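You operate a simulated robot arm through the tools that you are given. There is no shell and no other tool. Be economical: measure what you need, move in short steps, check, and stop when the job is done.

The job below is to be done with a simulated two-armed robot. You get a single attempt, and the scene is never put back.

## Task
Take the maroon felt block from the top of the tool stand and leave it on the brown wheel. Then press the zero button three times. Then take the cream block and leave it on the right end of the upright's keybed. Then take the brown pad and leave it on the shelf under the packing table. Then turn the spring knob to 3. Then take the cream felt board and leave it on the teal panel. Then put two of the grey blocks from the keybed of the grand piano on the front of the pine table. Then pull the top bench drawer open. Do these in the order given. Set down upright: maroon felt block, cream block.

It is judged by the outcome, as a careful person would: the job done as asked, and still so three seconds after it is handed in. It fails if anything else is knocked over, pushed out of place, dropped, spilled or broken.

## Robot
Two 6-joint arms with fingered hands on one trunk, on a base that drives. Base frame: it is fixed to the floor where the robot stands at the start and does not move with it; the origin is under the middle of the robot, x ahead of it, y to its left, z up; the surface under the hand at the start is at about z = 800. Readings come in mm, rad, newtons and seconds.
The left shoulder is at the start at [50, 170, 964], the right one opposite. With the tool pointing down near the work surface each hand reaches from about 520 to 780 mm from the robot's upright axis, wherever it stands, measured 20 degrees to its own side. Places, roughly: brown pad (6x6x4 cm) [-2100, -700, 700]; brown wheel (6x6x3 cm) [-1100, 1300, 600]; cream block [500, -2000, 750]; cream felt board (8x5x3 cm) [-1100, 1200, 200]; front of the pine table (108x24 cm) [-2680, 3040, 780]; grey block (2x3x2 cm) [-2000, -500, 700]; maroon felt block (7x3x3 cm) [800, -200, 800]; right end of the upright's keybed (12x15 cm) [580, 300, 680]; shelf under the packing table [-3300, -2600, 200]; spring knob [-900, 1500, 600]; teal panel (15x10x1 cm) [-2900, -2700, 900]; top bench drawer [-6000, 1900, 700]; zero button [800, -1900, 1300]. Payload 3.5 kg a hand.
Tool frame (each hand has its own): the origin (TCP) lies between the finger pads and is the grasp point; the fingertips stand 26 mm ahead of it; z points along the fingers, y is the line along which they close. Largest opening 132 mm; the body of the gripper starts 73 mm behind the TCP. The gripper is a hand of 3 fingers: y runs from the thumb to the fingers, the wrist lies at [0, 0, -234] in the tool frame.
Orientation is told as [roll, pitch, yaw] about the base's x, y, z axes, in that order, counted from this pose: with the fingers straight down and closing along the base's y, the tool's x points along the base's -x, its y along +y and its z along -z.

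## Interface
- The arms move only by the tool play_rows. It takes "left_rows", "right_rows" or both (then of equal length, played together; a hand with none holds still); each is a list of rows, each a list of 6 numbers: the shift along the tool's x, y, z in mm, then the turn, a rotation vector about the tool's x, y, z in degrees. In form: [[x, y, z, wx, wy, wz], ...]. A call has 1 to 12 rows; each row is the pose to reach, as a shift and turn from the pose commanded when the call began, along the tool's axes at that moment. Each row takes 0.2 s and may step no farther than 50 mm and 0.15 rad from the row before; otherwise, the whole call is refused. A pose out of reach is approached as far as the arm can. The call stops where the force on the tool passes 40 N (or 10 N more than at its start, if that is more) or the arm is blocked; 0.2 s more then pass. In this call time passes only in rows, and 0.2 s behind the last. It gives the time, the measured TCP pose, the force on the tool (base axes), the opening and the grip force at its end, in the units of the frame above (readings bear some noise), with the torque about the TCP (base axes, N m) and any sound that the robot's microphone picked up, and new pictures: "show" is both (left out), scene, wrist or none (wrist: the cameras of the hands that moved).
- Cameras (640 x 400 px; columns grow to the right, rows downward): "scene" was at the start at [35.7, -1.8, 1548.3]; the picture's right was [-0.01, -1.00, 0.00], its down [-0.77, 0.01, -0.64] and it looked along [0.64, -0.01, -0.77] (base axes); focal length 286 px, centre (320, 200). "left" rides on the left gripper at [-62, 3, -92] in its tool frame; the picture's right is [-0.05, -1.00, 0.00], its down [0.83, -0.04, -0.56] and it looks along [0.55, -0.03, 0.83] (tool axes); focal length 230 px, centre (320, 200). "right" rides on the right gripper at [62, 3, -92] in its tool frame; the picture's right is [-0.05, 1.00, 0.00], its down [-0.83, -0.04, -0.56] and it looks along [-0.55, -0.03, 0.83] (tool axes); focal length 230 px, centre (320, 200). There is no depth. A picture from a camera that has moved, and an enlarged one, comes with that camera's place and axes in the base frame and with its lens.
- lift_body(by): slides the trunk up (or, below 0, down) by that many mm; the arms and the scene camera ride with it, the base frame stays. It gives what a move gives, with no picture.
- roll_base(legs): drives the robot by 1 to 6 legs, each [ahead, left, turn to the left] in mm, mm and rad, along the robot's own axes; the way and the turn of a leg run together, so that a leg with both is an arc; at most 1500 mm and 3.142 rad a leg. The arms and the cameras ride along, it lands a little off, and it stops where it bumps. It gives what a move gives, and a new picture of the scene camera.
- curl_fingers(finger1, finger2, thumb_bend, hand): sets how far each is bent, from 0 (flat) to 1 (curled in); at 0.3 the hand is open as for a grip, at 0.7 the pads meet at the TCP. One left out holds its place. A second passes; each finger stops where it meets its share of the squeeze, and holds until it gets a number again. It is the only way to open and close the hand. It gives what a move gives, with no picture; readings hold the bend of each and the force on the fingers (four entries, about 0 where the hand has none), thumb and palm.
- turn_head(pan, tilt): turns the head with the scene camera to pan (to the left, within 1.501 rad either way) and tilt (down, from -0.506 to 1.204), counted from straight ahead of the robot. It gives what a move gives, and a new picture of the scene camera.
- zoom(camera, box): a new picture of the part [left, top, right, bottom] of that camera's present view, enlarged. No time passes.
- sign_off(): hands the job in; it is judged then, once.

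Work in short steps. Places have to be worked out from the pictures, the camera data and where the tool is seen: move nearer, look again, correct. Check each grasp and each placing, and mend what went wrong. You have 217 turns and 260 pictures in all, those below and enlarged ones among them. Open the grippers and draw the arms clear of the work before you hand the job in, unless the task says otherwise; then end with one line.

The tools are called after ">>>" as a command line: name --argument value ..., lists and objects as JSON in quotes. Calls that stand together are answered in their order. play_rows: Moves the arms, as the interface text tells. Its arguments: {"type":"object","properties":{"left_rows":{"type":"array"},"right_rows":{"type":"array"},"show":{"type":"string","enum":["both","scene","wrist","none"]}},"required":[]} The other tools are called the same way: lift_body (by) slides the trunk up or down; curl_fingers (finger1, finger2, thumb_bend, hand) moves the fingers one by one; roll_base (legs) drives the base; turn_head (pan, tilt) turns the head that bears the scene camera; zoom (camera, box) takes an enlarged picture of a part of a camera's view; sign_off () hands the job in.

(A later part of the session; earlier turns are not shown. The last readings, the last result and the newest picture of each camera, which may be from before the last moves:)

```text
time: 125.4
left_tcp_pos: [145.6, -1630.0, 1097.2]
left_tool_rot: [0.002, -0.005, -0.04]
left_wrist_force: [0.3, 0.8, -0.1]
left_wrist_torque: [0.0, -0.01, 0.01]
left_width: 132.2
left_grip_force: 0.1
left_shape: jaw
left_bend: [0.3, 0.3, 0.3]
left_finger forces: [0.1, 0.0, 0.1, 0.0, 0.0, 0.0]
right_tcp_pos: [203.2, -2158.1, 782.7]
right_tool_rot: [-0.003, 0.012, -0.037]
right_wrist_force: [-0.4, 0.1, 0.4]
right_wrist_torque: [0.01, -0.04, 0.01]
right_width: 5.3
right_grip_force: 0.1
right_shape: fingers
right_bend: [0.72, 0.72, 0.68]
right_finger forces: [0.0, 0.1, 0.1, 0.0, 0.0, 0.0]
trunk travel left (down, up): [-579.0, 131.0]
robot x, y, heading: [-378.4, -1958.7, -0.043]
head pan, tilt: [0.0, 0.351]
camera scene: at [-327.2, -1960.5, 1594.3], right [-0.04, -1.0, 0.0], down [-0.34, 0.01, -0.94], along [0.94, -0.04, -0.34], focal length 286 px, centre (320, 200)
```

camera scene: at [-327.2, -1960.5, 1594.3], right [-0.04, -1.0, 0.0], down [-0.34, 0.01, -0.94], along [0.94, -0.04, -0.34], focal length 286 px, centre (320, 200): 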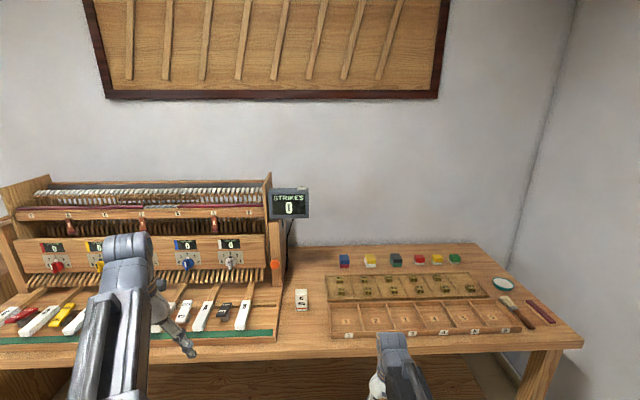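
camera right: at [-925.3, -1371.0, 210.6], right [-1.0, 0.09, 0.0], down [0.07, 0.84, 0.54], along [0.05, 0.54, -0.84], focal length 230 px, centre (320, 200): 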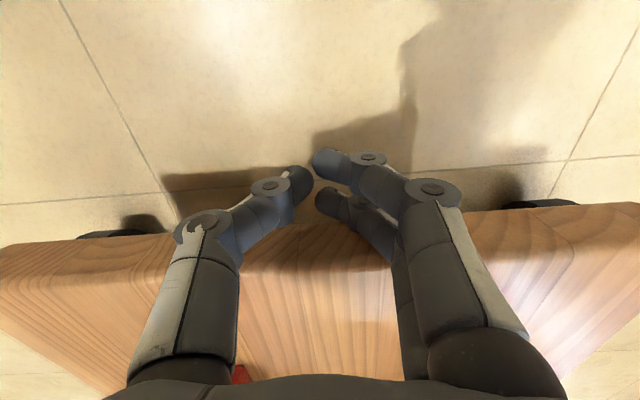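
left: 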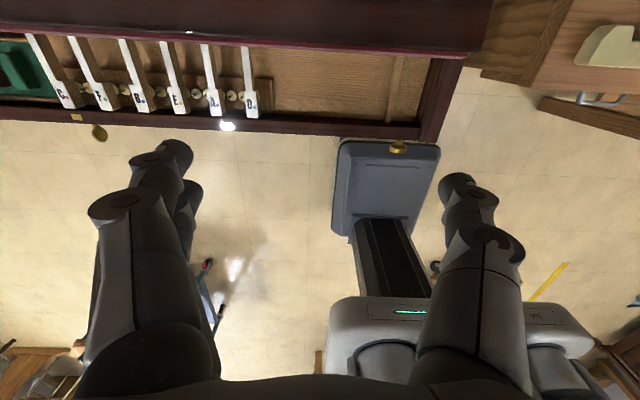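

Dolly is back (SE corner ≈ y -1217). Now I zoom on the STRIKES display and the cream block.

>>> zoom --camera "scene" --box '[220, 165, 340, 315]'

```text
2.67 times, centred on (280, 240) of scene
camera zoom: at [-327.2, -1960.5, 1594.3], right [-0.04, -1.0, 0.0], down [-0.34, 0.01, -0.94], along [0.94, -0.04, -0.34], focal length 763 px, centre (427, 93)
```

zoom: 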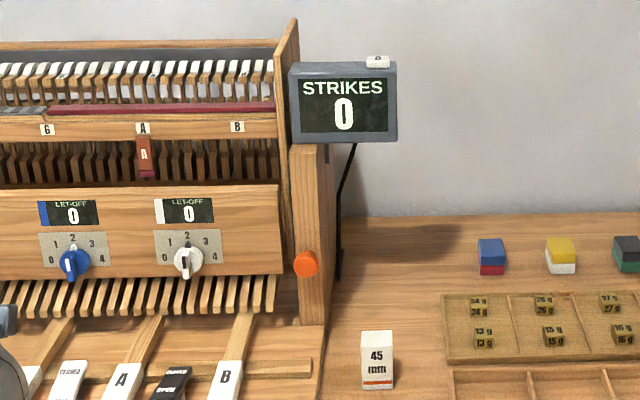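

The zero button is the small white key on top of the STRIKES box, near [765, -1931, 1250]. I'll press it with the left hand: raise the right hand out of the way, close the left fist and tilt it 45° forward.

>>> roll_base --legs '[[0, 0, 0.043], [0, -175, 0]]'

>>> curl_fingers --hand "left" --finger1 0.7 --finger2 0.7 --thumb_bend 0.7

>>> play_rows --right_rows '[[0, 0, -40, 0, 0, 0], [0, 0, -80, 0, 0, 0], [0, 0, -120, 0, 0, 0], [0, 0, -160, 0, 0, 0], [0, 0, -200, 0, 0, 0], [0, 0, -220, 0, 0, 0]]' --left_rows '[[-20, 0, -15, 0, -7.5, 0], [-40, 0, -30, 0, -15, 0], [-60, 0, -45, 0, -22.5, 0], [-80, 0, -60, 0, -30, 0], [-100, 0, -75, 0, -37.5, 0], [-120, 0, -90, 0, -45, 0]]' --show "none"

>>> lift_body --by 130

```text
time: 127.3
left_tcp_pos: [131.9, -1784.8, 1097.4]
left_tool_rot: [0.003, -0.005, 0.001]
left_wrist_force: [0.5, 0.5, 0.4]
left_wrist_torque: [0.0, 0.01, 0.02]
left_width: 131.9
left_grip_force: 0.1
left_shape: jaw
left_bend: [0.3, 0.3, 0.3]
left_finger forces: [0.0, 0.0, 0.0, 0.1, 0.0, 0.0]
right_tcp_pos: [210.1, -2309.7, 781.0]
right_tool_rot: [-0.002, 0.012, 0.004]
right_wrist_force: [-0.8, 0.1, -0.3]
right_wrist_torque: [0.01, -0.02, -0.02]
right_width: 5.8
right_grip_force: 0.0
right_shape: fingers
right_bend: [0.72, 0.72, 0.68]
right_finger forces: [0.0, 0.0, 0.1, 0.0, 0.1, 0.1]
trunk travel left (down, up): [-579.0, 131.0]
robot x, y, heading: [-381.7, -2134.6, 0.0]
head pan, tilt: [0.0, 0.351]
camera scene: at [-327.0, -2134.9, 1594.3], right [0.0, -1.0, 0.0], down [-0.34, 0.0, -0.94], along [0.94, 0.0, -0.34], focal length 286 px, centre (320, 200)
```

scene: 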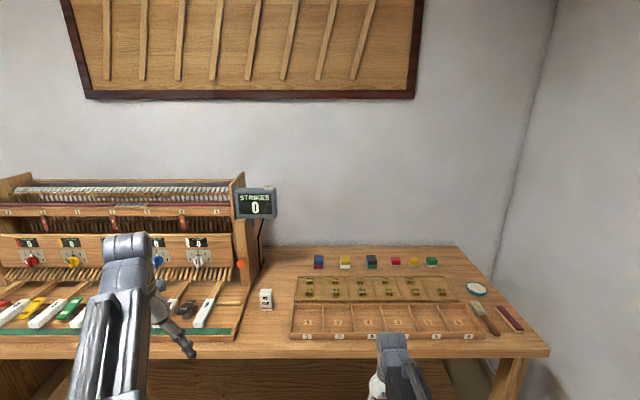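

```text
time: 128.3
left_tcp_pos: [132.7, -1785.1, 1097.3]
left_tool_rot: [0.004, -0.004, 0.002]
left_wrist_force: [0.0, -0.1, 0.2]
left_wrist_torque: [0.0, 0.02, -0.02]
left_width: 6.2
left_grip_force: 0.1
left_shape: fingers
left_bend: [0.7, 0.7, 0.7]
left_finger forces: [0.0, 0.0, 0.0, 0.0, 0.1, 0.0]
right_tcp_pos: [209.7, -2309.7, 780.6]
right_tool_rot: [-0.001, 0.012, 0.005]
right_wrist_force: [-0.8, 1.1, 0.1]
right_wrist_torque: [0.01, -0.03, 0.0]
right_width: 5.4
right_grip_force: 0.1
right_shape: fingers
right_bend: [0.72, 0.72, 0.68]
right_finger forces: [0.1, 0.0, 0.0, 0.0, 0.1, 0.0]
trunk travel left (down, up): [-579.0, 131.0]
robot x, y, heading: [-382.4, -2129.7, -0.002]
head pan, tilt: [0.0, 0.351]
```

```text
time: 129.7
left_tcp_pos: [251.3, -1784.4, 1188.7]
left_tool_rot: [0.005, -0.793, -0.003]
left_wrist_force: [-0.9, -0.2, -0.6]
left_wrist_torque: [-0.03, -0.04, 0.03]
left_width: 6.4
left_grip_force: 0.1
left_shape: fingers
left_bend: [0.7, 0.7, 0.7]
left_finger forces: [0.1, 0.0, 0.0, 0.1, 0.0, 0.0]
right_tcp_pos: [216.6, -2310.6, 1003.5]
right_tool_rot: [-0.002, 0.012, 0.003]
right_wrist_force: [0.1, 0.1, 0.0]
right_wrist_torque: [0.0, -0.03, -0.06]
right_width: 5.7
right_grip_force: 0.1
right_shape: fingers
right_bend: [0.72, 0.72, 0.68]
right_finger forces: [0.1, 0.0, 0.0, 0.1, 0.0, 0.0]
trunk travel left (down, up): [-579.0, 131.0]
robot x, y, heading: [-378.3, -2132.5, -0.003]
head pan, tilt: [0.0, 0.351]
```

```text
time: 131.3
left_tcp_pos: [251.7, -1784.8, 1318.4]
left_tool_rot: [0.005, -0.791, -0.004]
left_wrist_force: [-0.2, 0.8, 0.0]
left_wrist_torque: [0.02, 0.0, -0.04]
left_width: 6.2
left_grip_force: 0.0
left_shape: fingers
left_bend: [0.7, 0.7, 0.7]
left_finger forces: [0.0, 0.0, 0.0, 0.1, 0.0, 0.0]
right_tcp_pos: [216.5, -2310.5, 1131.7]
right_tool_rot: [-0.001, 0.014, 0.004]
right_wrist_force: [-1.5, -0.4, 0.2]
right_wrist_torque: [0.01, -0.02, 0.0]
right_width: 5.6
right_grip_force: 0.0
right_shape: fingers
right_bend: [0.72, 0.72, 0.68]
right_finger forces: [0.0, 0.0, 0.0, 0.0, 0.0, 0.1]
trunk travel left (down, up): [-709.0, 1.0]
robot x, y, heading: [-379.1, -2130.4, -0.001]
head pan, tilt: [0.0, 0.351]
```

Triangulating the two views gives the button at [763, -1931, 1251]. I shift the left hand sideways and drive forward 400 mm.

>>> play_rows --left_rows '[[0, -48, 0, 0, 0, 0], [0, -96, 0, 0, 0, 0], [0, -146, 0, 0, 0, 0]]' --show "none"

>>> roll_base --legs '[[400, 0, 0]]'

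>>> play_rows --left_rows '[[0, 0, -1, 0, 0, 0]]' --show "wrist"

```text
time: 132.1
left_tcp_pos: [249.7, -1934.7, 1317.6]
left_tool_rot: [0.005, -0.79, -0.002]
left_wrist_force: [1.1, -0.8, 0.3]
left_wrist_torque: [0.01, 0.03, 0.03]
left_width: 5.9
left_grip_force: 0.1
left_shape: fingers
left_bend: [0.7, 0.7, 0.7]
left_finger forces: [0.1, 0.0, 0.0, 0.0, 0.0, 0.0]
right_tcp_pos: [215.5, -2310.7, 1132.9]
right_tool_rot: [-0.002, 0.012, 0.005]
right_wrist_force: [-0.7, 1.0, 0.2]
right_wrist_torque: [0.0, -0.04, 0.0]
right_width: 5.9
right_grip_force: 0.1
right_shape: fingers
right_bend: [0.72, 0.72, 0.68]
right_finger forces: [0.0, 0.1, 0.0, 0.2, 0.0, 0.0]
trunk travel left (down, up): [-709.0, 1.0]
robot x, y, heading: [-380.4, -2136.1, 0.004]
head pan, tilt: [0.0, 0.351]
```

```text
time: 134.6
left_tcp_pos: [647.5, -1942.5, 1319.3]
left_tool_rot: [0.006, -0.791, -0.015]
left_wrist_force: [-0.1, -0.4, 0.9]
left_wrist_torque: [0.0, 0.04, -0.02]
left_width: 6.0
left_grip_force: 0.1
left_shape: fingers
left_bend: [0.7, 0.7, 0.7]
left_finger forces: [0.2, 0.1, 0.1, 0.1, 0.1, 0.0]
right_tcp_pos: [609.7, -2318.1, 1131.0]
right_tool_rot: [0.0, 0.012, -0.008]
right_wrist_force: [-0.2, -1.0, 0.2]
right_wrist_torque: [-0.04, -0.02, -0.02]
right_width: 5.5
right_grip_force: 0.0
right_shape: fingers
right_bend: [0.72, 0.72, 0.68]
right_finger forces: [0.0, 0.0, 0.0, 0.1, 0.0, 0.1]
trunk travel left (down, up): [-709.0, 1.0]
robot x, y, heading: [11.5, -2135.9, -0.014]
head pan, tilt: [0.0, 0.351]
camera scene: at [68.7, -2137.2, 1724.2], right [-0.01, -1.0, 0.0], down [-0.34, 0.0, -0.94], along [0.94, -0.01, -0.34], focal length 286 px, centre (320, 200)
```

scene: 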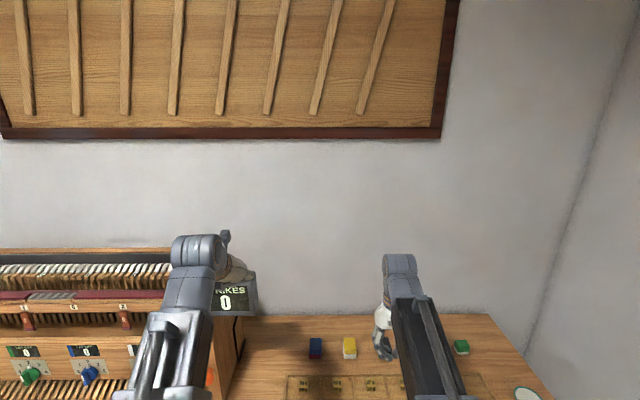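

```text
time: 135.0
left_tcp_pos: [646.9, -1942.8, 1317.6]
left_tool_rot: [0.005, -0.792, -0.013]
left_wrist_force: [0.0, -0.8, -1.1]
left_wrist_torque: [0.03, 0.0, 0.02]
left_width: 6.1
left_grip_force: 0.0
left_shape: fingers
left_bend: [0.7, 0.7, 0.7]
left_finger forces: [0.0, 0.0, 0.1, 0.0, 0.0, 0.0]
right_tcp_pos: [609.3, -2318.4, 1132.0]
right_tool_rot: [-0.001, 0.011, -0.007]
right_wrist_force: [0.6, 0.0, -0.2]
right_wrist_torque: [-0.01, -0.04, 0.0]
right_width: 5.6
right_grip_force: 0.1
right_shape: fingers
right_bend: [0.72, 0.72, 0.68]
right_finger forces: [0.0, 0.1, 0.0, 0.0, 0.0, 0.1]
trunk travel left (down, up): [-709.0, 1.0]
robot x, y, heading: [18.6, -2135.9, -0.011]
head pan, tilt: [0.0, 0.351]
camera left: at [626.3, -1939.5, 1425.9], right [0.03, -1.0, 0.03], down [-0.98, -0.03, -0.2], along [0.2, -0.03, -0.98], focal length 230 px, centre (320, 200)
```

left: 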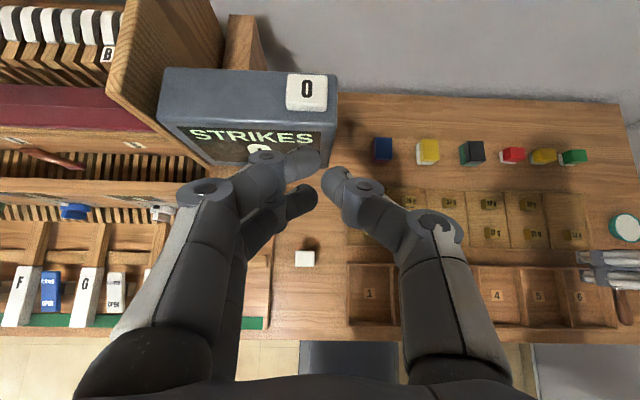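

The wrist view confirms the button at about [757, -1931]. I move the fingertips over it at hover height.

>>> play_rows --left_rows '[[-32, 6, 32, 0, 0, 0], [-64, 13, 65, 0, 0, 0]]' --show "wrist"

```text
time: 135.6
left_tcp_pos: [737.8, -1932.6, 1315.8]
left_tool_rot: [0.005, -0.792, -0.013]
left_wrist_force: [-0.7, 0.3, -0.3]
left_wrist_torque: [0.03, -0.03, 0.0]
left_width: 5.9
left_grip_force: 0.0
left_shape: fingers
left_bend: [0.7, 0.7, 0.7]
left_finger forces: [0.0, 0.0, 0.1, 0.1, 0.0, 0.1]
right_tcp_pos: [609.1, -2318.0, 1132.2]
right_tool_rot: [-0.002, 0.013, -0.008]
right_wrist_force: [0.1, 0.1, 0.3]
right_wrist_torque: [-0.01, -0.04, -0.01]
right_width: 5.4
right_grip_force: 0.1
right_shape: fingers
right_bend: [0.72, 0.72, 0.68]
right_finger forces: [0.1, 0.0, 0.1, 0.0, 0.0, 0.1]
trunk travel left (down, up): [-709.0, 1.0]
robot x, y, heading: [14.1, -2134.6, -0.01]
head pan, tilt: [0.0, 0.351]
camera left: at [716.9, -1929.9, 1422.6], right [0.03, -1.0, 0.03], down [-0.98, -0.03, -0.2], along [0.2, -0.03, -0.98], focal length 230 px, centre (320, 200)
```

left: 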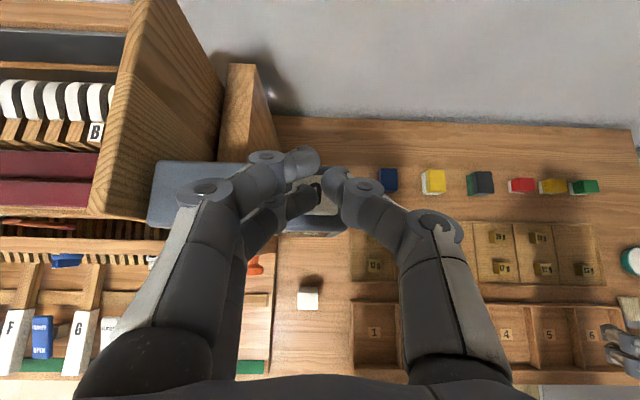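

Fingertips are over the button. I descend 28 mm, then in small steps until the press registers.

>>> play_rows --left_rows '[[10, 0, 9.8, 0, 0, 0], [20, 0, 19.7, 0, 0, 0]]' --show "none"

>>> play_rows --left_rows '[[3, 0, 2.95, 0, 0, 0], [5.7, 0, 5.6, 0, 0, 0]]' --show "scene"

```text
time: 136.2
left_tcp_pos: [737.2, -1932.5, 1289.3]
left_tool_rot: [0.004, -0.79, -0.013]
left_wrist_force: [-0.1, 0.0, 0.3]
left_wrist_torque: [0.0, -0.01, 0.0]
left_width: 5.8
left_grip_force: 0.1
left_shape: fingers
left_bend: [0.7, 0.7, 0.7]
left_finger forces: [0.0, 0.0, 0.0, 0.0, 0.1, 0.0]
right_tcp_pos: [608.0, -2318.4, 1131.8]
right_tool_rot: [-0.003, 0.012, -0.006]
right_wrist_force: [0.1, -0.8, -0.6]
right_wrist_torque: [0.01, 0.01, 0.02]
right_width: 5.8
right_grip_force: 0.1
right_shape: fingers
right_bend: [0.72, 0.72, 0.68]
right_finger forces: [0.0, 0.0, 0.0, 0.0, 0.1, 0.0]
trunk travel left (down, up): [-709.0, 1.0]
robot x, y, heading: [15.7, -2138.2, -0.008]
head pan, tilt: [0.0, 0.351]
```

```text
time: 136.8
left_tcp_pos: [737.2, -1931.0, 1282.3]
left_tool_rot: [0.006, -0.792, -0.014]
left_wrist_force: [1.0, 0.7, 3.3]
left_wrist_torque: [0.02, -0.05, -0.01]
left_width: 6.0
left_grip_force: 1.8
left_shape: fingers
left_bend: [0.7, 0.7, 0.7]
left_finger forces: [0.0, 3.3, 0.1, 0.1, 0.1, 0.1]
right_tcp_pos: [609.5, -2318.6, 1131.7]
right_tool_rot: [-0.001, 0.013, -0.006]
right_wrist_force: [0.2, -0.1, -0.5]
right_wrist_torque: [0.01, -0.02, 0.0]
right_width: 6.0
right_grip_force: 0.0
right_shape: fingers
right_bend: [0.72, 0.72, 0.68]
right_finger forces: [0.0, 0.0, 0.0, 0.0, 0.0, 0.0]
trunk travel left (down, up): [-709.0, 1.0]
robot x, y, heading: [14.6, -2137.1, -0.011]
head pan, tilt: [0.0, 0.351]
heard: click
camera scene: at [67.4, -2137.2, 1724.3], right [-0.01, -1.0, 0.0], down [-0.34, 0.0, -0.94], along [0.94, -0.01, -0.34], focal length 286 px, centre (320, 200)
```

scene: 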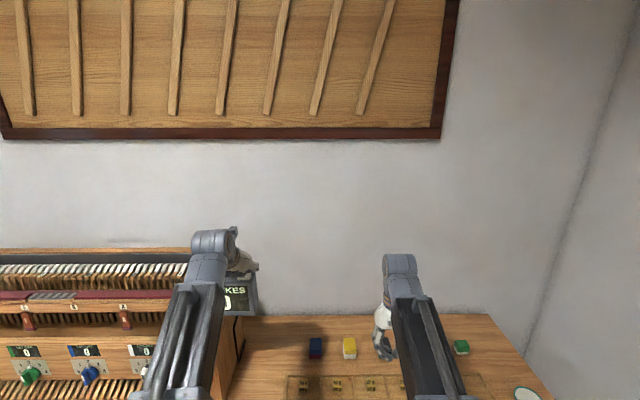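

Heard a click: one press. I release by rising 12 mm and press twice more the same way, watching for a click each time.

>>> play_rows --left_rows '[[-8.5, 0, -8.4, 0, 0, 0], [-8.5, 0, -8.4, 0, 0, 0]]' --show "none"

>>> play_rows --left_rows '[[5, 0, 5, 0, 0, 0], [8.5, 0, 8.4, 0, 0, 0]]' --show "none"

>>> play_rows --left_rows '[[-8.5, 0, -8.4, 0, 0, 0], [-8.5, 0, -8.4, 0, 0, 0]]' --show "none"

```text
time: 137.4
left_tcp_pos: [736.5, -1930.6, 1295.1]
left_tool_rot: [0.006, -0.792, -0.014]
left_wrist_force: [0.7, 0.6, -0.5]
left_wrist_torque: [0.0, -0.02, 0.0]
left_width: 6.0
left_grip_force: 0.0
left_shape: fingers
left_bend: [0.7, 0.7, 0.7]
left_finger forces: [0.0, 0.0, 0.1, 0.0, 0.0, 0.0]
right_tcp_pos: [609.5, -2318.3, 1133.3]
right_tool_rot: [0.0, 0.011, -0.008]
right_wrist_force: [0.4, -0.3, 0.2]
right_wrist_torque: [0.0, 0.0, 0.02]
right_width: 5.9
right_grip_force: 0.0
right_shape: fingers
right_bend: [0.72, 0.72, 0.68]
right_finger forces: [0.0, 0.1, 0.0, 0.0, 0.0, 0.1]
trunk travel left (down, up): [-709.0, 1.0]
robot x, y, heading: [14.5, -2136.3, -0.012]
head pan, tilt: [0.0, 0.351]
```

```text
time: 138.0
left_tcp_pos: [736.1, -1931.8, 1283.6]
left_tool_rot: [0.006, -0.793, -0.015]
left_wrist_force: [0.9, -0.3, 4.1]
left_wrist_torque: [0.02, -0.07, -0.01]
left_width: 6.0
left_grip_force: 1.3
left_shape: fingers
left_bend: [0.7, 0.7, 0.7]
left_finger forces: [0.0, 3.3, 0.0, 0.0, 0.1, 0.1]
right_tcp_pos: [608.2, -2318.5, 1132.9]
right_tool_rot: [-0.001, 0.013, -0.007]
right_wrist_force: [0.1, 0.1, 0.0]
right_wrist_torque: [0.0, -0.01, -0.03]
right_width: 5.8
right_grip_force: 0.1
right_shape: fingers
right_bend: [0.72, 0.72, 0.68]
right_finger forces: [0.0, 0.0, 0.0, 0.0, 0.1, 0.0]
trunk travel left (down, up): [-709.0, 1.0]
robot x, y, heading: [14.0, -2136.7, -0.013]
head pan, tilt: [0.0, 0.351]
heard: click
```

```text
time: 138.6
left_tcp_pos: [737.0, -1932.2, 1293.7]
left_tool_rot: [0.006, -0.791, -0.013]
left_wrist_force: [-0.1, -0.4, -0.1]
left_wrist_torque: [0.01, -0.03, 0.01]
left_width: 6.0
left_grip_force: 0.0
left_shape: fingers
left_bend: [0.7, 0.7, 0.7]
left_finger forces: [0.0, 0.0, 0.1, 0.0, 0.1, 0.0]
right_tcp_pos: [609.2, -2319.5, 1132.7]
right_tool_rot: [-0.002, 0.013, -0.006]
right_wrist_force: [0.0, 0.3, -0.2]
right_wrist_torque: [-0.03, -0.01, 0.01]
right_width: 5.6
right_grip_force: 0.1
right_shape: fingers
right_bend: [0.72, 0.72, 0.68]
right_finger forces: [0.1, 0.0, 0.0, 0.1, 0.0, 0.1]
trunk travel left (down, up): [-709.0, 1.0]
robot x, y, heading: [16.9, -2137.3, -0.007]
head pan, tilt: [0.0, 0.351]
```

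Second click heard. Third press, then I rise clear by 45 mm and draw back.

>>> play_rows --left_rows '[[5, 0, 5, 0, 0, 0], [8.5, 0, 8.4, 0, 0, 0]]' --show "none"

>>> play_rows --left_rows '[[-20, 0, -20, 0, 0, 0], [-40, 0, -40, 0, 0, 0], [-15, 0, -70, 0, 0, 0], [15, 0, -105, 0, 0, 0]]' --show "none"

>>> turn_head --pan 0.2 --tilt 0.7

```text
time: 139.2
left_tcp_pos: [737.1, -1931.5, 1283.1]
left_tool_rot: [0.005, -0.793, -0.015]
left_wrist_force: [-0.5, 1.7, 5.0]
left_wrist_torque: [0.04, -0.01, 0.05]
left_width: 6.1
left_grip_force: 2.6
left_shape: fingers
left_bend: [0.7, 0.71, 0.7]
left_finger forces: [0.0, 5.4, 0.1, 0.0, 0.1, 0.0]
right_tcp_pos: [607.7, -2317.8, 1133.6]
right_tool_rot: [-0.004, 0.012, -0.007]
right_wrist_force: [0.4, -0.5, 0.0]
right_wrist_torque: [0.07, -0.01, 0.01]
right_width: 5.2
right_grip_force: 0.0
right_shape: fingers
right_bend: [0.72, 0.72, 0.68]
right_finger forces: [0.0, 0.1, 0.0, 0.0, 0.0, 0.1]
trunk travel left (down, up): [-709.0, 1.0]
robot x, y, heading: [17.5, -2135.1, -0.01]
head pan, tilt: [0.0, 0.351]
heard: click
```

```text
time: 140.2
left_tcp_pos: [649.9, -1931.0, 1343.9]
left_tool_rot: [0.006, -0.787, -0.014]
left_wrist_force: [0.0, 0.5, -0.1]
left_wrist_torque: [0.03, -0.01, 0.01]
left_width: 6.1
left_grip_force: 0.0
left_shape: fingers
left_bend: [0.7, 0.7, 0.7]
left_finger forces: [0.1, 0.0, 0.0, 0.0, 0.1, 0.1]
right_tcp_pos: [608.0, -2318.3, 1133.1]
right_tool_rot: [-0.003, 0.011, -0.008]
right_wrist_force: [0.0, 0.0, 0.4]
right_wrist_torque: [0.01, 0.0, -0.01]
right_width: 5.7
right_grip_force: 0.1
right_shape: fingers
right_bend: [0.72, 0.72, 0.68]
right_finger forces: [0.0, 0.0, 0.0, 0.0, 0.1, 0.0]
trunk travel left (down, up): [-709.0, 1.0]
robot x, y, heading: [20.1, -2135.7, -0.014]
head pan, tilt: [0.0, 0.351]
```

```text
time: 141.0
left_tcp_pos: [651.5, -1929.5, 1343.9]
left_tool_rot: [0.005, -0.79, -0.015]
left_wrist_force: [-0.4, 0.1, -0.5]
left_wrist_torque: [0.0, -0.01, 0.02]
left_width: 5.7
left_grip_force: 0.1
left_shape: fingers
left_bend: [0.7, 0.7, 0.7]
left_finger forces: [0.0, 0.0, 0.0, 0.0, 0.1, 0.1]
right_tcp_pos: [608.8, -2318.8, 1132.1]
right_tool_rot: [-0.002, 0.014, -0.007]
right_wrist_force: [-1.2, 0.7, -0.4]
right_wrist_torque: [0.01, -0.03, 0.03]
right_width: 5.7
right_grip_force: 0.0
right_shape: fingers
right_bend: [0.72, 0.72, 0.68]
right_finger forces: [0.0, 0.0, 0.1, 0.0, 0.0, 0.0]
trunk travel left (down, up): [-709.0, 1.0]
robot x, y, heading: [12.9, -2134.5, -0.012]
head pan, tilt: [0.201, 0.7]
camera scene: at [58.0, -2120.1, 1692.9], right [0.19, -0.98, 0.0], down [-0.63, -0.12, -0.77], along [0.75, 0.14, -0.64], focal length 286 px, centre (320, 200)
```

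scene: 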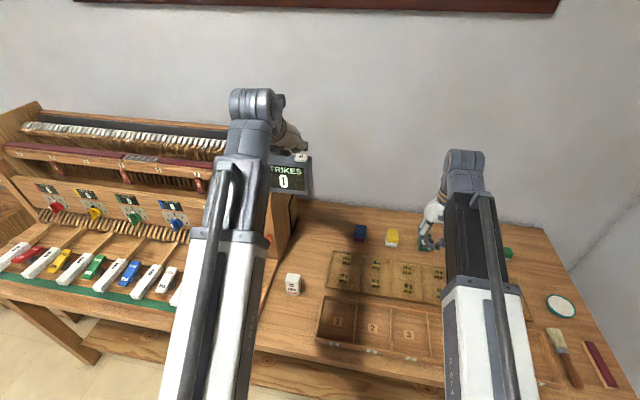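

Three clicks registered. I zoom on the bench to make sure of the cream block.

>>> zoom --camera "scene" --box '[240, 210, 440, 360]'

```text
2.67 times, centred on (340, 285) of scene
camera zoom: at [58.0, -2120.1, 1692.9], right [0.19, -0.98, 0.0], down [-0.63, -0.12, -0.77], along [0.75, 0.14, -0.64], focal length 763 px, centre (267, -27)
```

zoom: 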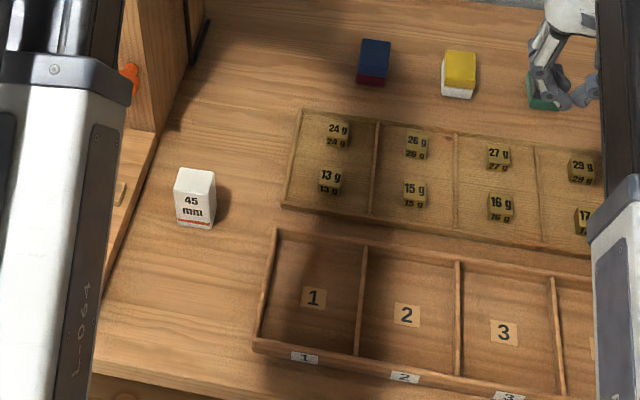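

That is the cream block (45 mm gauge) at about [595, -1927], z≈800. I bring the left hand upright above it, open to ~50 mm, and lower.

>>> play_rows --left_rows '[[6, 1, -6, 0, 7.5, 0], [13, 2, -13, 0, 15, 0], [19, 3, -19, 0, 22.5, 0], [26, 4, -26, 0, 30, 0], [32, 4, -32, 0, 37.5, 0], [39, 4, -39, 0, 45.2, 0]]' --show "none"

>>> curl_fingers --hand "left" --finger1 0.54 --finger2 0.54 --thumb_bend 0.54

>>> lift_body --by -170

>>> play_rows --left_rows '[[0, 0, 50, 0, 0, 0], [0, 0, 100, 0, 0, 0], [0, 0, 150, 0, 0, 0], [0, 0, 190, 0, 0, 0]]' --show "wrist"

```text
time: 142.4
left_tcp_pos: [614.2, -1925.1, 1333.2]
left_tool_rot: [0.007, -0.143, -0.012]
left_wrist_force: [0.0, 0.7, -0.4]
left_wrist_torque: [-0.01, -0.02, -0.03]
left_width: 6.0
left_grip_force: 0.1
left_shape: fingers
left_bend: [0.7, 0.7, 0.7]
left_finger forces: [0.0, 0.0, 0.0, 0.1, 0.0, 0.0]
left hand out of reach, approached as far as the arm can: row 5, 6
right_tcp_pos: [607.2, -2318.1, 1131.9]
right_tool_rot: [-0.001, 0.009, -0.006]
right_wrist_force: [-0.1, 0.5, 0.0]
right_wrist_torque: [-0.02, -0.03, -0.01]
right_width: 5.6
right_grip_force: 0.0
right_shape: fingers
right_bend: [0.72, 0.72, 0.68]
right_finger forces: [0.0, 0.1, 0.0, 0.1, 0.0, 0.1]
trunk travel left (down, up): [-709.0, 1.0]
robot x, y, heading: [18.1, -2131.0, -0.013]
head pan, tilt: [0.201, 0.7]
```

```text
time: 143.4
left_tcp_pos: [614.5, -1924.3, 1333.4]
left_tool_rot: [0.004, -0.145, -0.012]
left_wrist_force: [0.4, 0.1, -0.6]
left_wrist_torque: [0.0, -0.03, 0.0]
left_width: 53.8
left_grip_force: 0.0
left_shape: fingers
left_bend: [0.54, 0.54, 0.54]
left_finger forces: [0.0, 0.1, 0.0, 0.0, 0.0, 0.0]
right_tcp_pos: [608.9, -2317.6, 1131.2]
right_tool_rot: [-0.002, 0.012, -0.008]
right_wrist_force: [0.2, -0.3, 0.9]
right_wrist_torque: [0.03, 0.02, 0.0]
right_width: 5.5
right_grip_force: 0.0
right_shape: fingers
right_bend: [0.72, 0.72, 0.68]
right_finger forces: [0.0, 0.1, 0.1, 0.0, 0.0, 0.1]
trunk travel left (down, up): [-709.0, 1.0]
robot x, y, heading: [13.8, -2137.3, -0.012]
head pan, tilt: [0.201, 0.7]
```

```text
time: 145.3
left_tcp_pos: [614.7, -1925.5, 1163.8]
left_tool_rot: [0.006, -0.145, -0.011]
left_wrist_force: [0.7, -0.2, -0.4]
left_wrist_torque: [-0.02, -0.02, -0.01]
left_width: 53.8
left_grip_force: 0.1
left_shape: fingers
left_bend: [0.54, 0.54, 0.54]
left_finger forces: [0.0, 0.0, 0.0, 0.0, 0.0, 0.0]
right_tcp_pos: [608.3, -2318.4, 962.4]
right_tool_rot: [-0.002, 0.013, -0.008]
right_wrist_force: [-0.3, -0.1, 0.0]
right_wrist_torque: [0.01, -0.02, 0.0]
right_width: 5.6
right_grip_force: 0.1
right_shape: fingers
right_bend: [0.72, 0.72, 0.68]
right_finger forces: [0.1, 0.1, 0.1, 0.0, 0.1, 0.0]
trunk travel left (down, up): [-539.0, 171.0]
robot x, y, heading: [15.0, -2133.4, -0.011]
head pan, tilt: [0.201, 0.7]
```

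```text
time: 146.3
left_tcp_pos: [641.6, -1922.3, 974.6]
left_tool_rot: [0.004, -0.145, -0.012]
left_wrist_force: [-0.2, 0.6, 0.5]
left_wrist_torque: [-0.02, -0.03, 0.01]
left_width: 54.0
left_grip_force: 0.0
left_shape: fingers
left_bend: [0.54, 0.54, 0.54]
left_finger forces: [0.0, 0.0, 0.0, 0.1, 0.0, 0.1]
right_tcp_pos: [609.2, -2318.2, 961.7]
right_tool_rot: [-0.001, 0.012, -0.007]
right_wrist_force: [-0.2, -0.6, 0.3]
right_wrist_torque: [-0.04, 0.01, 0.01]
right_width: 5.7
right_grip_force: 0.1
right_shape: fingers
right_bend: [0.72, 0.72, 0.68]
right_finger forces: [0.1, 0.0, 0.0, 0.0, 0.0, 0.0]
trunk travel left (down, up): [-539.0, 171.0]
robot x, y, heading: [14.1, -2135.0, -0.01]
head pan, tilt: [0.201, 0.7]
camera left: at [691.1, -1921.0, 1073.1], right [0.04, -1.0, 0.0], down [-0.9, -0.04, 0.43], along [-0.43, -0.02, -0.9], focal length 230 px, centre (320, 200)
```

left: 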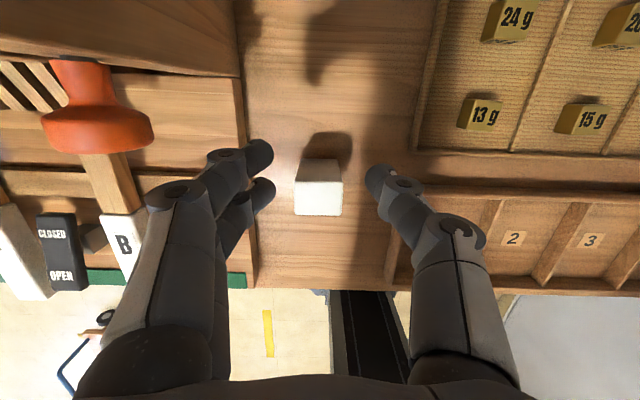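

The block is about 50 mm wide, so I need a wider opening. I straighten the tilt, centre over it and open to ~84 mm.

>>> curl_fingers --hand "left" --finger1 0.45 --finger2 0.45 --thumb_bend 0.45

>>> play_rows --left_rows '[[28, -2, -4, 0, 4.2, 0], [55, -3, -8, 0, 8.3, 0]]' --show "wrist"

```text
time: 147.3
left_tcp_pos: [642.3, -1922.0, 974.7]
left_tool_rot: [0.005, -0.144, -0.013]
left_wrist_force: [-0.5, 0.0, -0.3]
left_wrist_torque: [-0.01, 0.02, 0.0]
left_width: 84.3
left_grip_force: 0.1
left_shape: fingers
left_bend: [0.45, 0.45, 0.45]
left_finger forces: [0.0, 0.0, 0.0, 0.1, 0.0, 0.0]
right_tcp_pos: [608.8, -2318.1, 962.6]
right_tool_rot: [-0.002, 0.013, -0.006]
right_wrist_force: [0.1, 0.3, -0.3]
right_wrist_torque: [0.0, -0.02, -0.01]
right_width: 5.5
right_grip_force: 0.0
right_shape: fingers
right_bend: [0.72, 0.72, 0.68]
right_finger forces: [0.0, 0.0, 0.1, 0.0, 0.1, 0.0]
trunk travel left (down, up): [-539.0, 171.0]
robot x, y, heading: [12.4, -2137.4, -0.006]
head pan, tilt: [0.201, 0.7]
```

```text
time: 147.9
left_tcp_pos: [587.7, -1927.5, 976.1]
left_tool_rot: [0.002, 0.0, -0.01]
left_wrist_force: [0.2, -0.9, 0.1]
left_wrist_torque: [0.0, 0.01, -0.01]
left_width: 84.2
left_grip_force: 0.2
left_shape: fingers
left_bend: [0.45, 0.45, 0.45]
left_finger forces: [0.1, 0.0, 0.0, 0.1, 0.0, 0.1]
right_tcp_pos: [609.9, -2319.3, 961.9]
right_tool_rot: [-0.002, 0.012, -0.007]
right_wrist_force: [-0.3, 0.4, 0.3]
right_wrist_torque: [0.01, 0.02, -0.02]
right_width: 5.7
right_grip_force: 0.1
right_shape: fingers
right_bend: [0.72, 0.72, 0.68]
right_finger forces: [0.0, 0.1, 0.1, 0.0, 0.0, 0.1]
trunk travel left (down, up): [-539.0, 171.0]
robot x, y, heading: [15.1, -2137.0, -0.009]
head pan, tilt: [0.201, 0.7]
camera left: at [650.7, -1925.6, 1067.1], right [0.04, -1.0, 0.0], down [-0.83, -0.04, 0.56], along [-0.55, -0.02, -0.83], focal length 230 px, centre (320, 200)
```

left: 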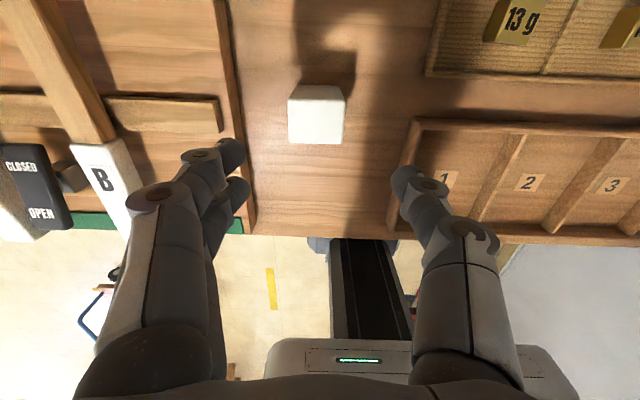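

The block is centred in y. I descend 45 mm and look again to fix its height and x.

>>> play_rows --left_rows '[[0, 2, 25, 0, 0, 0], [-5, 2, 45, 0, 0, 0]]' --show "wrist"

```text
time: 148.5
left_tcp_pos: [592.3, -1924.5, 929.5]
left_tool_rot: [0.006, 0.0, -0.01]
left_wrist_force: [-0.3, 0.3, 0.0]
left_wrist_torque: [-0.02, 0.01, -0.03]
left_width: 84.0
left_grip_force: 0.1
left_shape: fingers
left_bend: [0.45, 0.45, 0.45]
left_finger forces: [0.0, 0.0, 0.0, 0.0, 0.1, 0.1]
right_tcp_pos: [608.4, -2318.6, 962.0]
right_tool_rot: [-0.003, 0.014, -0.008]
right_wrist_force: [-0.1, -0.3, 0.2]
right_wrist_torque: [0.01, -0.02, 0.02]
right_width: 5.5
right_grip_force: 0.1
right_shape: fingers
right_bend: [0.72, 0.72, 0.68]
right_finger forces: [0.1, 0.0, 0.0, 0.1, 0.0, 0.1]
trunk travel left (down, up): [-539.0, 171.0]
robot x, y, heading: [15.7, -2135.6, -0.013]
head pan, tilt: [0.201, 0.7]
camera left: at [655.6, -1921.9, 1020.4], right [0.04, -1.0, 0.0], down [-0.83, -0.04, 0.55], along [-0.55, -0.02, -0.83], focal length 230 px, centre (320, 200)
```

left: 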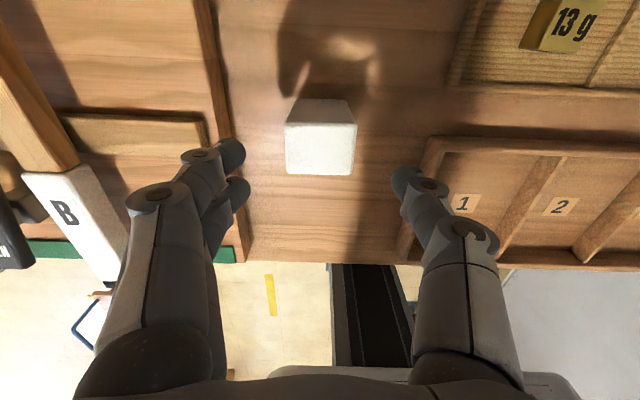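

The block measures about 43 (y) × 35 (x) × 72 tall, centred at [603, -1924], bottom z≈813. I descend to TCP z≈848 and close.

>>> play_rows --left_rows '[[-11, 0, 20, 0, 0, 0], [-11, 0, 50, 0, 0, 0], [-11, 0, 80, 0, 0, 0]]' --show "wrist"

>>> curl_fingers --hand "left" --finger1 0.65 --finger2 0.65 --thumb_bend 0.65

>>> play_rows --left_rows '[[0, 0, -20, 0, 0, 0], [0, 0, -60, 0, 0, 0], [0, 0, -110, 0, 0, 0], [0, 0, -150, 0, 0, 0]]' --show "wrist"

```text
time: 149.3
left_tcp_pos: [602.3, -1922.3, 848.5]
left_tool_rot: [0.004, 0.001, -0.012]
left_wrist_force: [0.0, 0.1, 0.0]
left_wrist_torque: [0.02, -0.03, 0.0]
left_width: 84.0
left_grip_force: 0.1
left_shape: fingers
left_bend: [0.45, 0.45, 0.45]
left_finger forces: [0.0, 0.1, 0.0, 0.0, 0.1, 0.1]
right_tcp_pos: [608.5, -2317.3, 963.2]
right_tool_rot: [-0.002, 0.012, -0.007]
right_wrist_force: [0.6, 0.0, 0.2]
right_wrist_torque: [-0.03, -0.02, 0.02]
right_width: 5.9
right_grip_force: 0.0
right_shape: fingers
right_bend: [0.72, 0.72, 0.68]
right_finger forces: [0.0, 0.0, 0.1, 0.0, 0.0, 0.1]
trunk travel left (down, up): [-539.0, 171.0]
robot x, y, heading: [13.7, -2141.5, -0.01]
head pan, tilt: [0.201, 0.7]
camera left: at [665.0, -1921.4, 940.6], right [0.04, -1.0, 0.0], down [-0.83, -0.04, 0.55], along [-0.55, -0.02, -0.83], focal length 230 px, centre (320, 200)
```

left: 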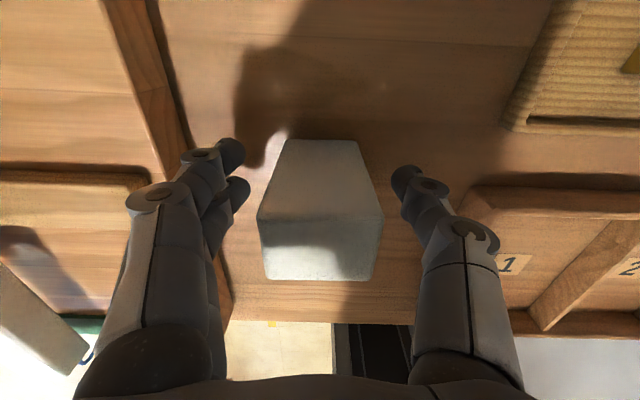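

```text
time: 150.3
left_tcp_pos: [602.7, -1923.5, 849.8]
left_tool_rot: [0.006, 0.001, -0.01]
left_wrist_force: [-1.0, -0.7, -0.1]
left_wrist_torque: [0.03, 0.0, 0.02]
left_width: 44.3
left_grip_force: 10.2
left_shape: fingers
left_bend: [0.58, 0.58, 0.6]
left_finger forces: [5.4, 5.1, 0.0, 0.1, 10.5, 0.0]
right_tcp_pos: [608.7, -2319.0, 963.2]
right_tool_rot: [-0.002, 0.012, -0.008]
right_wrist_force: [-0.5, 0.4, 0.2]
right_wrist_torque: [-0.03, -0.03, 0.0]
right_width: 5.7
right_grip_force: 0.0
right_shape: fingers
right_bend: [0.72, 0.72, 0.68]
right_finger forces: [0.0, 0.0, 0.0, 0.1, 0.0, 0.0]
trunk travel left (down, up): [-539.0, 171.0]
robot x, y, heading: [17.9, -2134.5, -0.01]
head pan, tilt: [0.201, 0.7]
```

```text
time: 151.3
left_tcp_pos: [604.3, -1922.4, 1000.8]
left_tool_rot: [0.004, 0.0, -0.011]
left_wrist_force: [-0.1, 0.1, 0.0]
left_wrist_torque: [0.02, -0.01, 0.02]
left_width: 44.3
left_grip_force: 10.2
left_shape: fingers
left_bend: [0.58, 0.58, 0.6]
left_finger forces: [5.4, 5.1, 0.0, 0.1, 10.4, 0.0]
right_tcp_pos: [607.2, -2319.1, 963.1]
right_tool_rot: [-0.003, 0.011, -0.009]
right_wrist_force: [0.3, -0.6, -0.3]
right_wrist_torque: [-0.02, 0.02, -0.04]
right_width: 5.5
right_grip_force: 0.0
right_shape: fingers
right_bend: [0.72, 0.72, 0.68]
right_finger forces: [0.1, 0.0, 0.1, 0.0, 0.0, 0.0]
trunk travel left (down, up): [-539.0, 171.0]
robot x, y, heading: [13.5, -2139.2, -0.01]
head pan, tilt: [0.201, 0.7]
camera left: at [667.1, -1921.5, 1091.1], right [0.04, -1.0, 0.0], down [-0.83, -0.04, 0.55], along [-0.55, -0.02, -0.83], focal length 230 px, centre (320, 200)
```

left: 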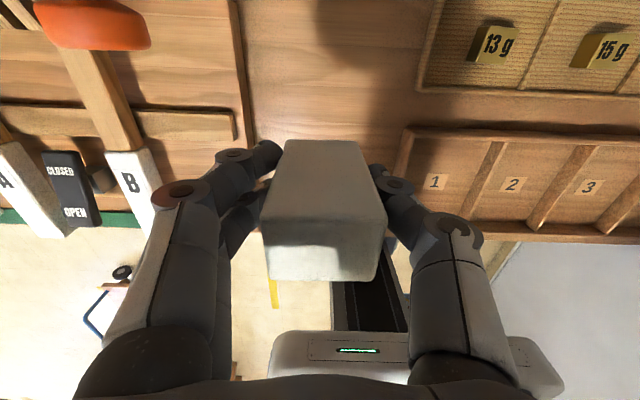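

Cream block held (44 mm). I back away from the bench and drive to the upright, keeping clear of the dolly.

>>> roll_base --legs '[[-315, 0, 0], [0, 0, 0.01], [0, 1500, 0], [0, 730, 0]]'

>>> turn_head --pan 0.25 --tilt 0.65

```text
time: 164.2
left_tcp_pos: [304.0, 269.6, 999.1]
left_tool_rot: [0.004, -0.001, -0.022]
left_wrist_force: [0.6, 0.4, -1.3]
left_wrist_torque: [0.0, -0.03, -0.02]
left_width: 44.4
left_grip_force: 10.5
left_shape: fingers
left_bend: [0.58, 0.58, 0.6]
left_finger forces: [5.4, 5.1, 0.0, 0.0, 10.5, 0.0]
right_tcp_pos: [305.6, -125.3, 961.4]
right_tool_rot: [-0.001, 0.012, -0.016]
right_wrist_force: [0.4, -0.4, 0.1]
right_wrist_torque: [0.02, 0.0, 0.02]
right_width: 5.4
right_grip_force: 0.0
right_shape: fingers
right_bend: [0.72, 0.72, 0.68]
right_finger forces: [0.2, 0.0, 0.0, 0.2, 0.0, 0.0]
trunk travel left (down, up): [-539.0, 171.0]
robot x, y, heading: [-284.0, 62.8, -0.023]
head pan, tilt: [0.201, 0.7]
camera scene: at [-243.1, 78.2, 1522.9], right [0.18, -0.98, 0.0], down [-0.63, -0.12, -0.76], along [0.75, 0.14, -0.64], focal length 286 px, centre (320, 200)
```

scene: 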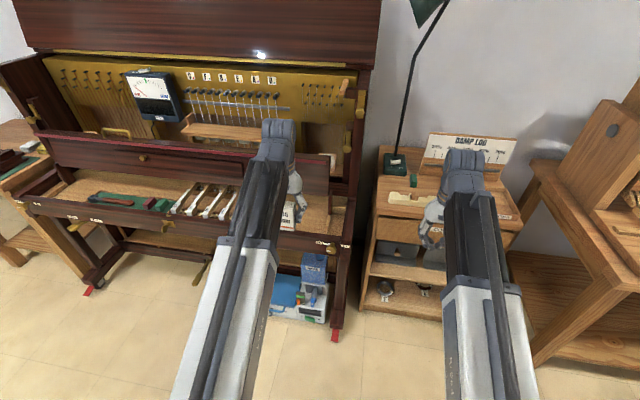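

```text
time: 164.8
left_tcp_pos: [305.3, 270.3, 1000.0]
left_tool_rot: [0.008, 0.0, -0.02]
left_wrist_force: [-1.0, -0.3, -0.9]
left_wrist_torque: [0.01, -0.03, 0.0]
left_width: 44.6
left_grip_force: 10.6
left_shape: fingers
left_bend: [0.58, 0.58, 0.6]
left_finger forces: [5.4, 5.1, 0.0, 0.0, 10.5, 0.1]
right_tcp_pos: [305.9, -126.3, 961.6]
right_tool_rot: [-0.001, 0.011, -0.017]
right_wrist_force: [0.2, 0.5, -0.3]
right_wrist_torque: [0.0, 0.02, 0.02]
right_width: 5.6
right_grip_force: 0.1
right_shape: fingers
right_bend: [0.72, 0.72, 0.68]
right_finger forces: [0.1, 0.1, 0.1, 0.1, 0.1, 0.0]
trunk travel left (down, up): [-539.0, 171.0]
robot x, y, heading: [-285.8, 60.1, -0.022]
head pan, tilt: [0.25, 0.649]
camera scene: at [-242.2, 82.6, 1527.2], right [0.23, -0.97, 0.0], down [-0.59, -0.14, -0.8], along [0.78, 0.18, -0.6], focal length 286 px, centre (320, 200)
```

scene: 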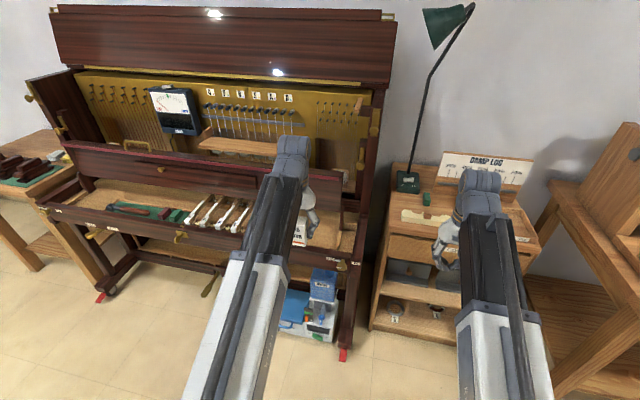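

I drive so that the block hovers near the right end of the keybed, then look with the wrist camera.

>>> roll_base --legs '[[0, 0, 0.022], [248, 30, 0]]'

>>> play_rows --left_rows '[[0, 0, 1, 0, 0, 0]]' --show "wrist"

```text
time: 167.0
left_tcp_pos: [543.1, 314.6, 999.0]
left_tool_rot: [0.006, 0.0, 0.001]
left_wrist_force: [0.5, -1.0, -0.7]
left_wrist_torque: [0.03, -0.01, -0.02]
left_width: 44.3
left_grip_force: 10.5
left_shape: fingers
left_bend: [0.58, 0.58, 0.6]
left_finger forces: [5.4, 5.2, 0.0, 0.0, 10.4, 0.0]
right_tcp_pos: [552.9, -80.5, 962.3]
right_tool_rot: [-0.002, 0.012, 0.007]
right_wrist_force: [0.3, 0.7, 0.1]
right_wrist_torque: [-0.01, 0.02, 0.0]
right_width: 5.6
right_grip_force: 0.0
right_shape: fingers
right_bend: [0.72, 0.72, 0.68]
right_finger forces: [0.0, 0.0, 0.1, 0.0, 0.1, 0.0]
trunk travel left (down, up): [-539.0, 171.0]
robot x, y, heading: [-44.0, 96.1, 0.001]
head pan, tilt: [0.25, 0.649]
camera scene: at [0.3, 115.1, 1527.2], right [0.25, -0.97, 0.0], down [-0.59, -0.15, -0.8], along [0.77, 0.2, -0.6], focal length 286 px, centre (320, 200)
```

scene: 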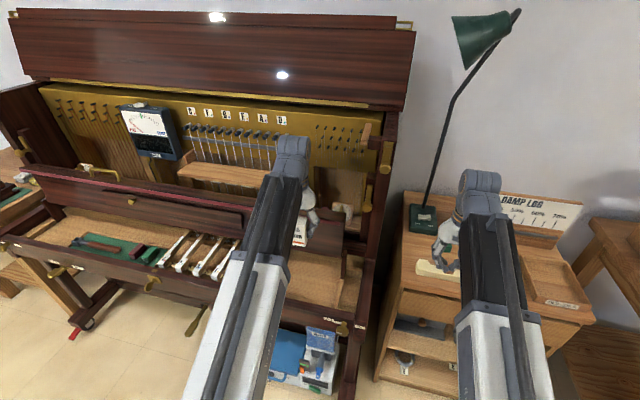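

```text
time: 167.4
left_tcp_pos: [541.9, 314.0, 999.9]
left_tool_rot: [0.005, 0.0, 0.003]
left_wrist_force: [-0.3, 1.2, 0.0]
left_wrist_torque: [-0.05, 0.01, -0.01]
left_width: 44.4
left_grip_force: 10.2
left_shape: fingers
left_bend: [0.58, 0.58, 0.6]
left_finger forces: [5.5, 5.0, 0.0, 0.1, 10.5, 0.0]
right_tcp_pos: [552.3, -81.5, 962.7]
right_tool_rot: [-0.002, 0.01, 0.008]
right_wrist_force: [0.6, -0.7, -0.1]
right_wrist_torque: [-0.01, 0.01, 0.0]
right_width: 5.8
right_grip_force: 0.1
right_shape: fingers
right_bend: [0.72, 0.72, 0.68]
right_finger forces: [0.1, 0.0, 0.0, 0.0, 0.0, 0.1]
trunk travel left (down, up): [-539.0, 171.0]
robot x, y, heading: [-45.6, 97.2, 0.005]
head pan, tilt: [0.25, 0.649]
camera left: at [605.4, 316.4, 1090.0], right [0.05, -1.0, 0.0], down [-0.83, -0.05, 0.55], along [-0.55, -0.03, -0.83], focal length 230 px, centre (320, 200)
```

left: 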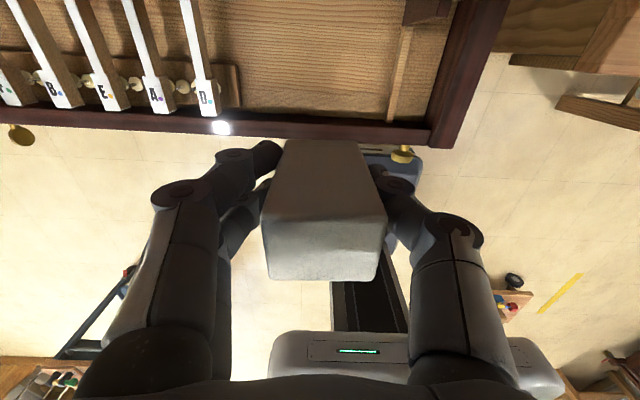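

The free wood patch is clear; I'll aim for [558, 300]. Shift there, then lower with the trunk while checking.

>>> play_rows --left_rows '[[-16, -14, 30, 0, 0, 0], [-16, -14, 70, 0, 0, 0], [-16, -14, 110, 0, 0, 0], [-16, -14, 150, 0, 0, 0]]' --show "both"

```text
time: 168.5
left_tcp_pos: [553.4, 302.5, 854.3]
left_tool_rot: [0.004, -0.005, 0.002]
left_wrist_force: [-26.2, -2.1, 21.6]
left_wrist_torque: [0.37, -4.69, -0.15]
left_width: 44.3
left_grip_force: 11.2
left_shape: fingers
left_bend: [0.58, 0.58, 0.6]
left_finger forces: [5.3, 5.2, 0.0, 0.0, 10.6, 0.0]
right_tcp_pos: [548.2, -81.5, 964.0]
right_tool_rot: [-0.002, 0.008, 0.006]
right_wrist_force: [-0.6, 1.4, -0.1]
right_wrist_torque: [-0.01, 0.0, -0.02]
right_width: 5.6
right_grip_force: 0.0
right_shape: fingers
right_bend: [0.72, 0.72, 0.68]
right_finger forces: [0.0, 0.0, 0.0, 0.0, 0.0, 0.0]
trunk travel left (down, up): [-539.0, 171.0]
robot x, y, heading: [-45.0, 95.3, 0.003]
head pan, tilt: [0.25, 0.649]
stopped in row 4 (left hand): the force on the tool passed its limit at 63 N (the readings are from after the stop); the commanded pose is now the measured one
camera scene: at [-6.6, 113.9, 1527.5], right [0.25, -0.97, 0.0], down [-0.58, -0.15, -0.8], along [0.77, 0.2, -0.6], focal length 286 px, centre (320, 200)
camera left: at [616.1, 305.2, 944.0], right [0.05, -1.0, 0.0], down [-0.83, -0.05, 0.55], along [-0.55, -0.03, -0.83], focal length 230 px, centre (320, 200)
```

scene: 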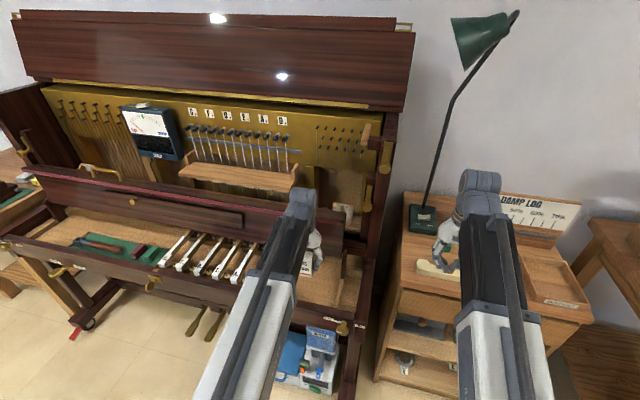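
left: 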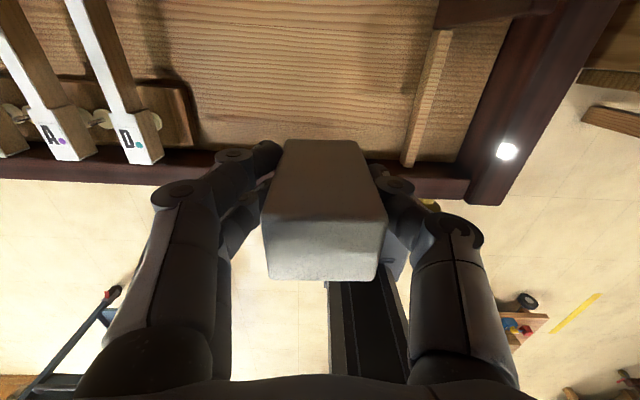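

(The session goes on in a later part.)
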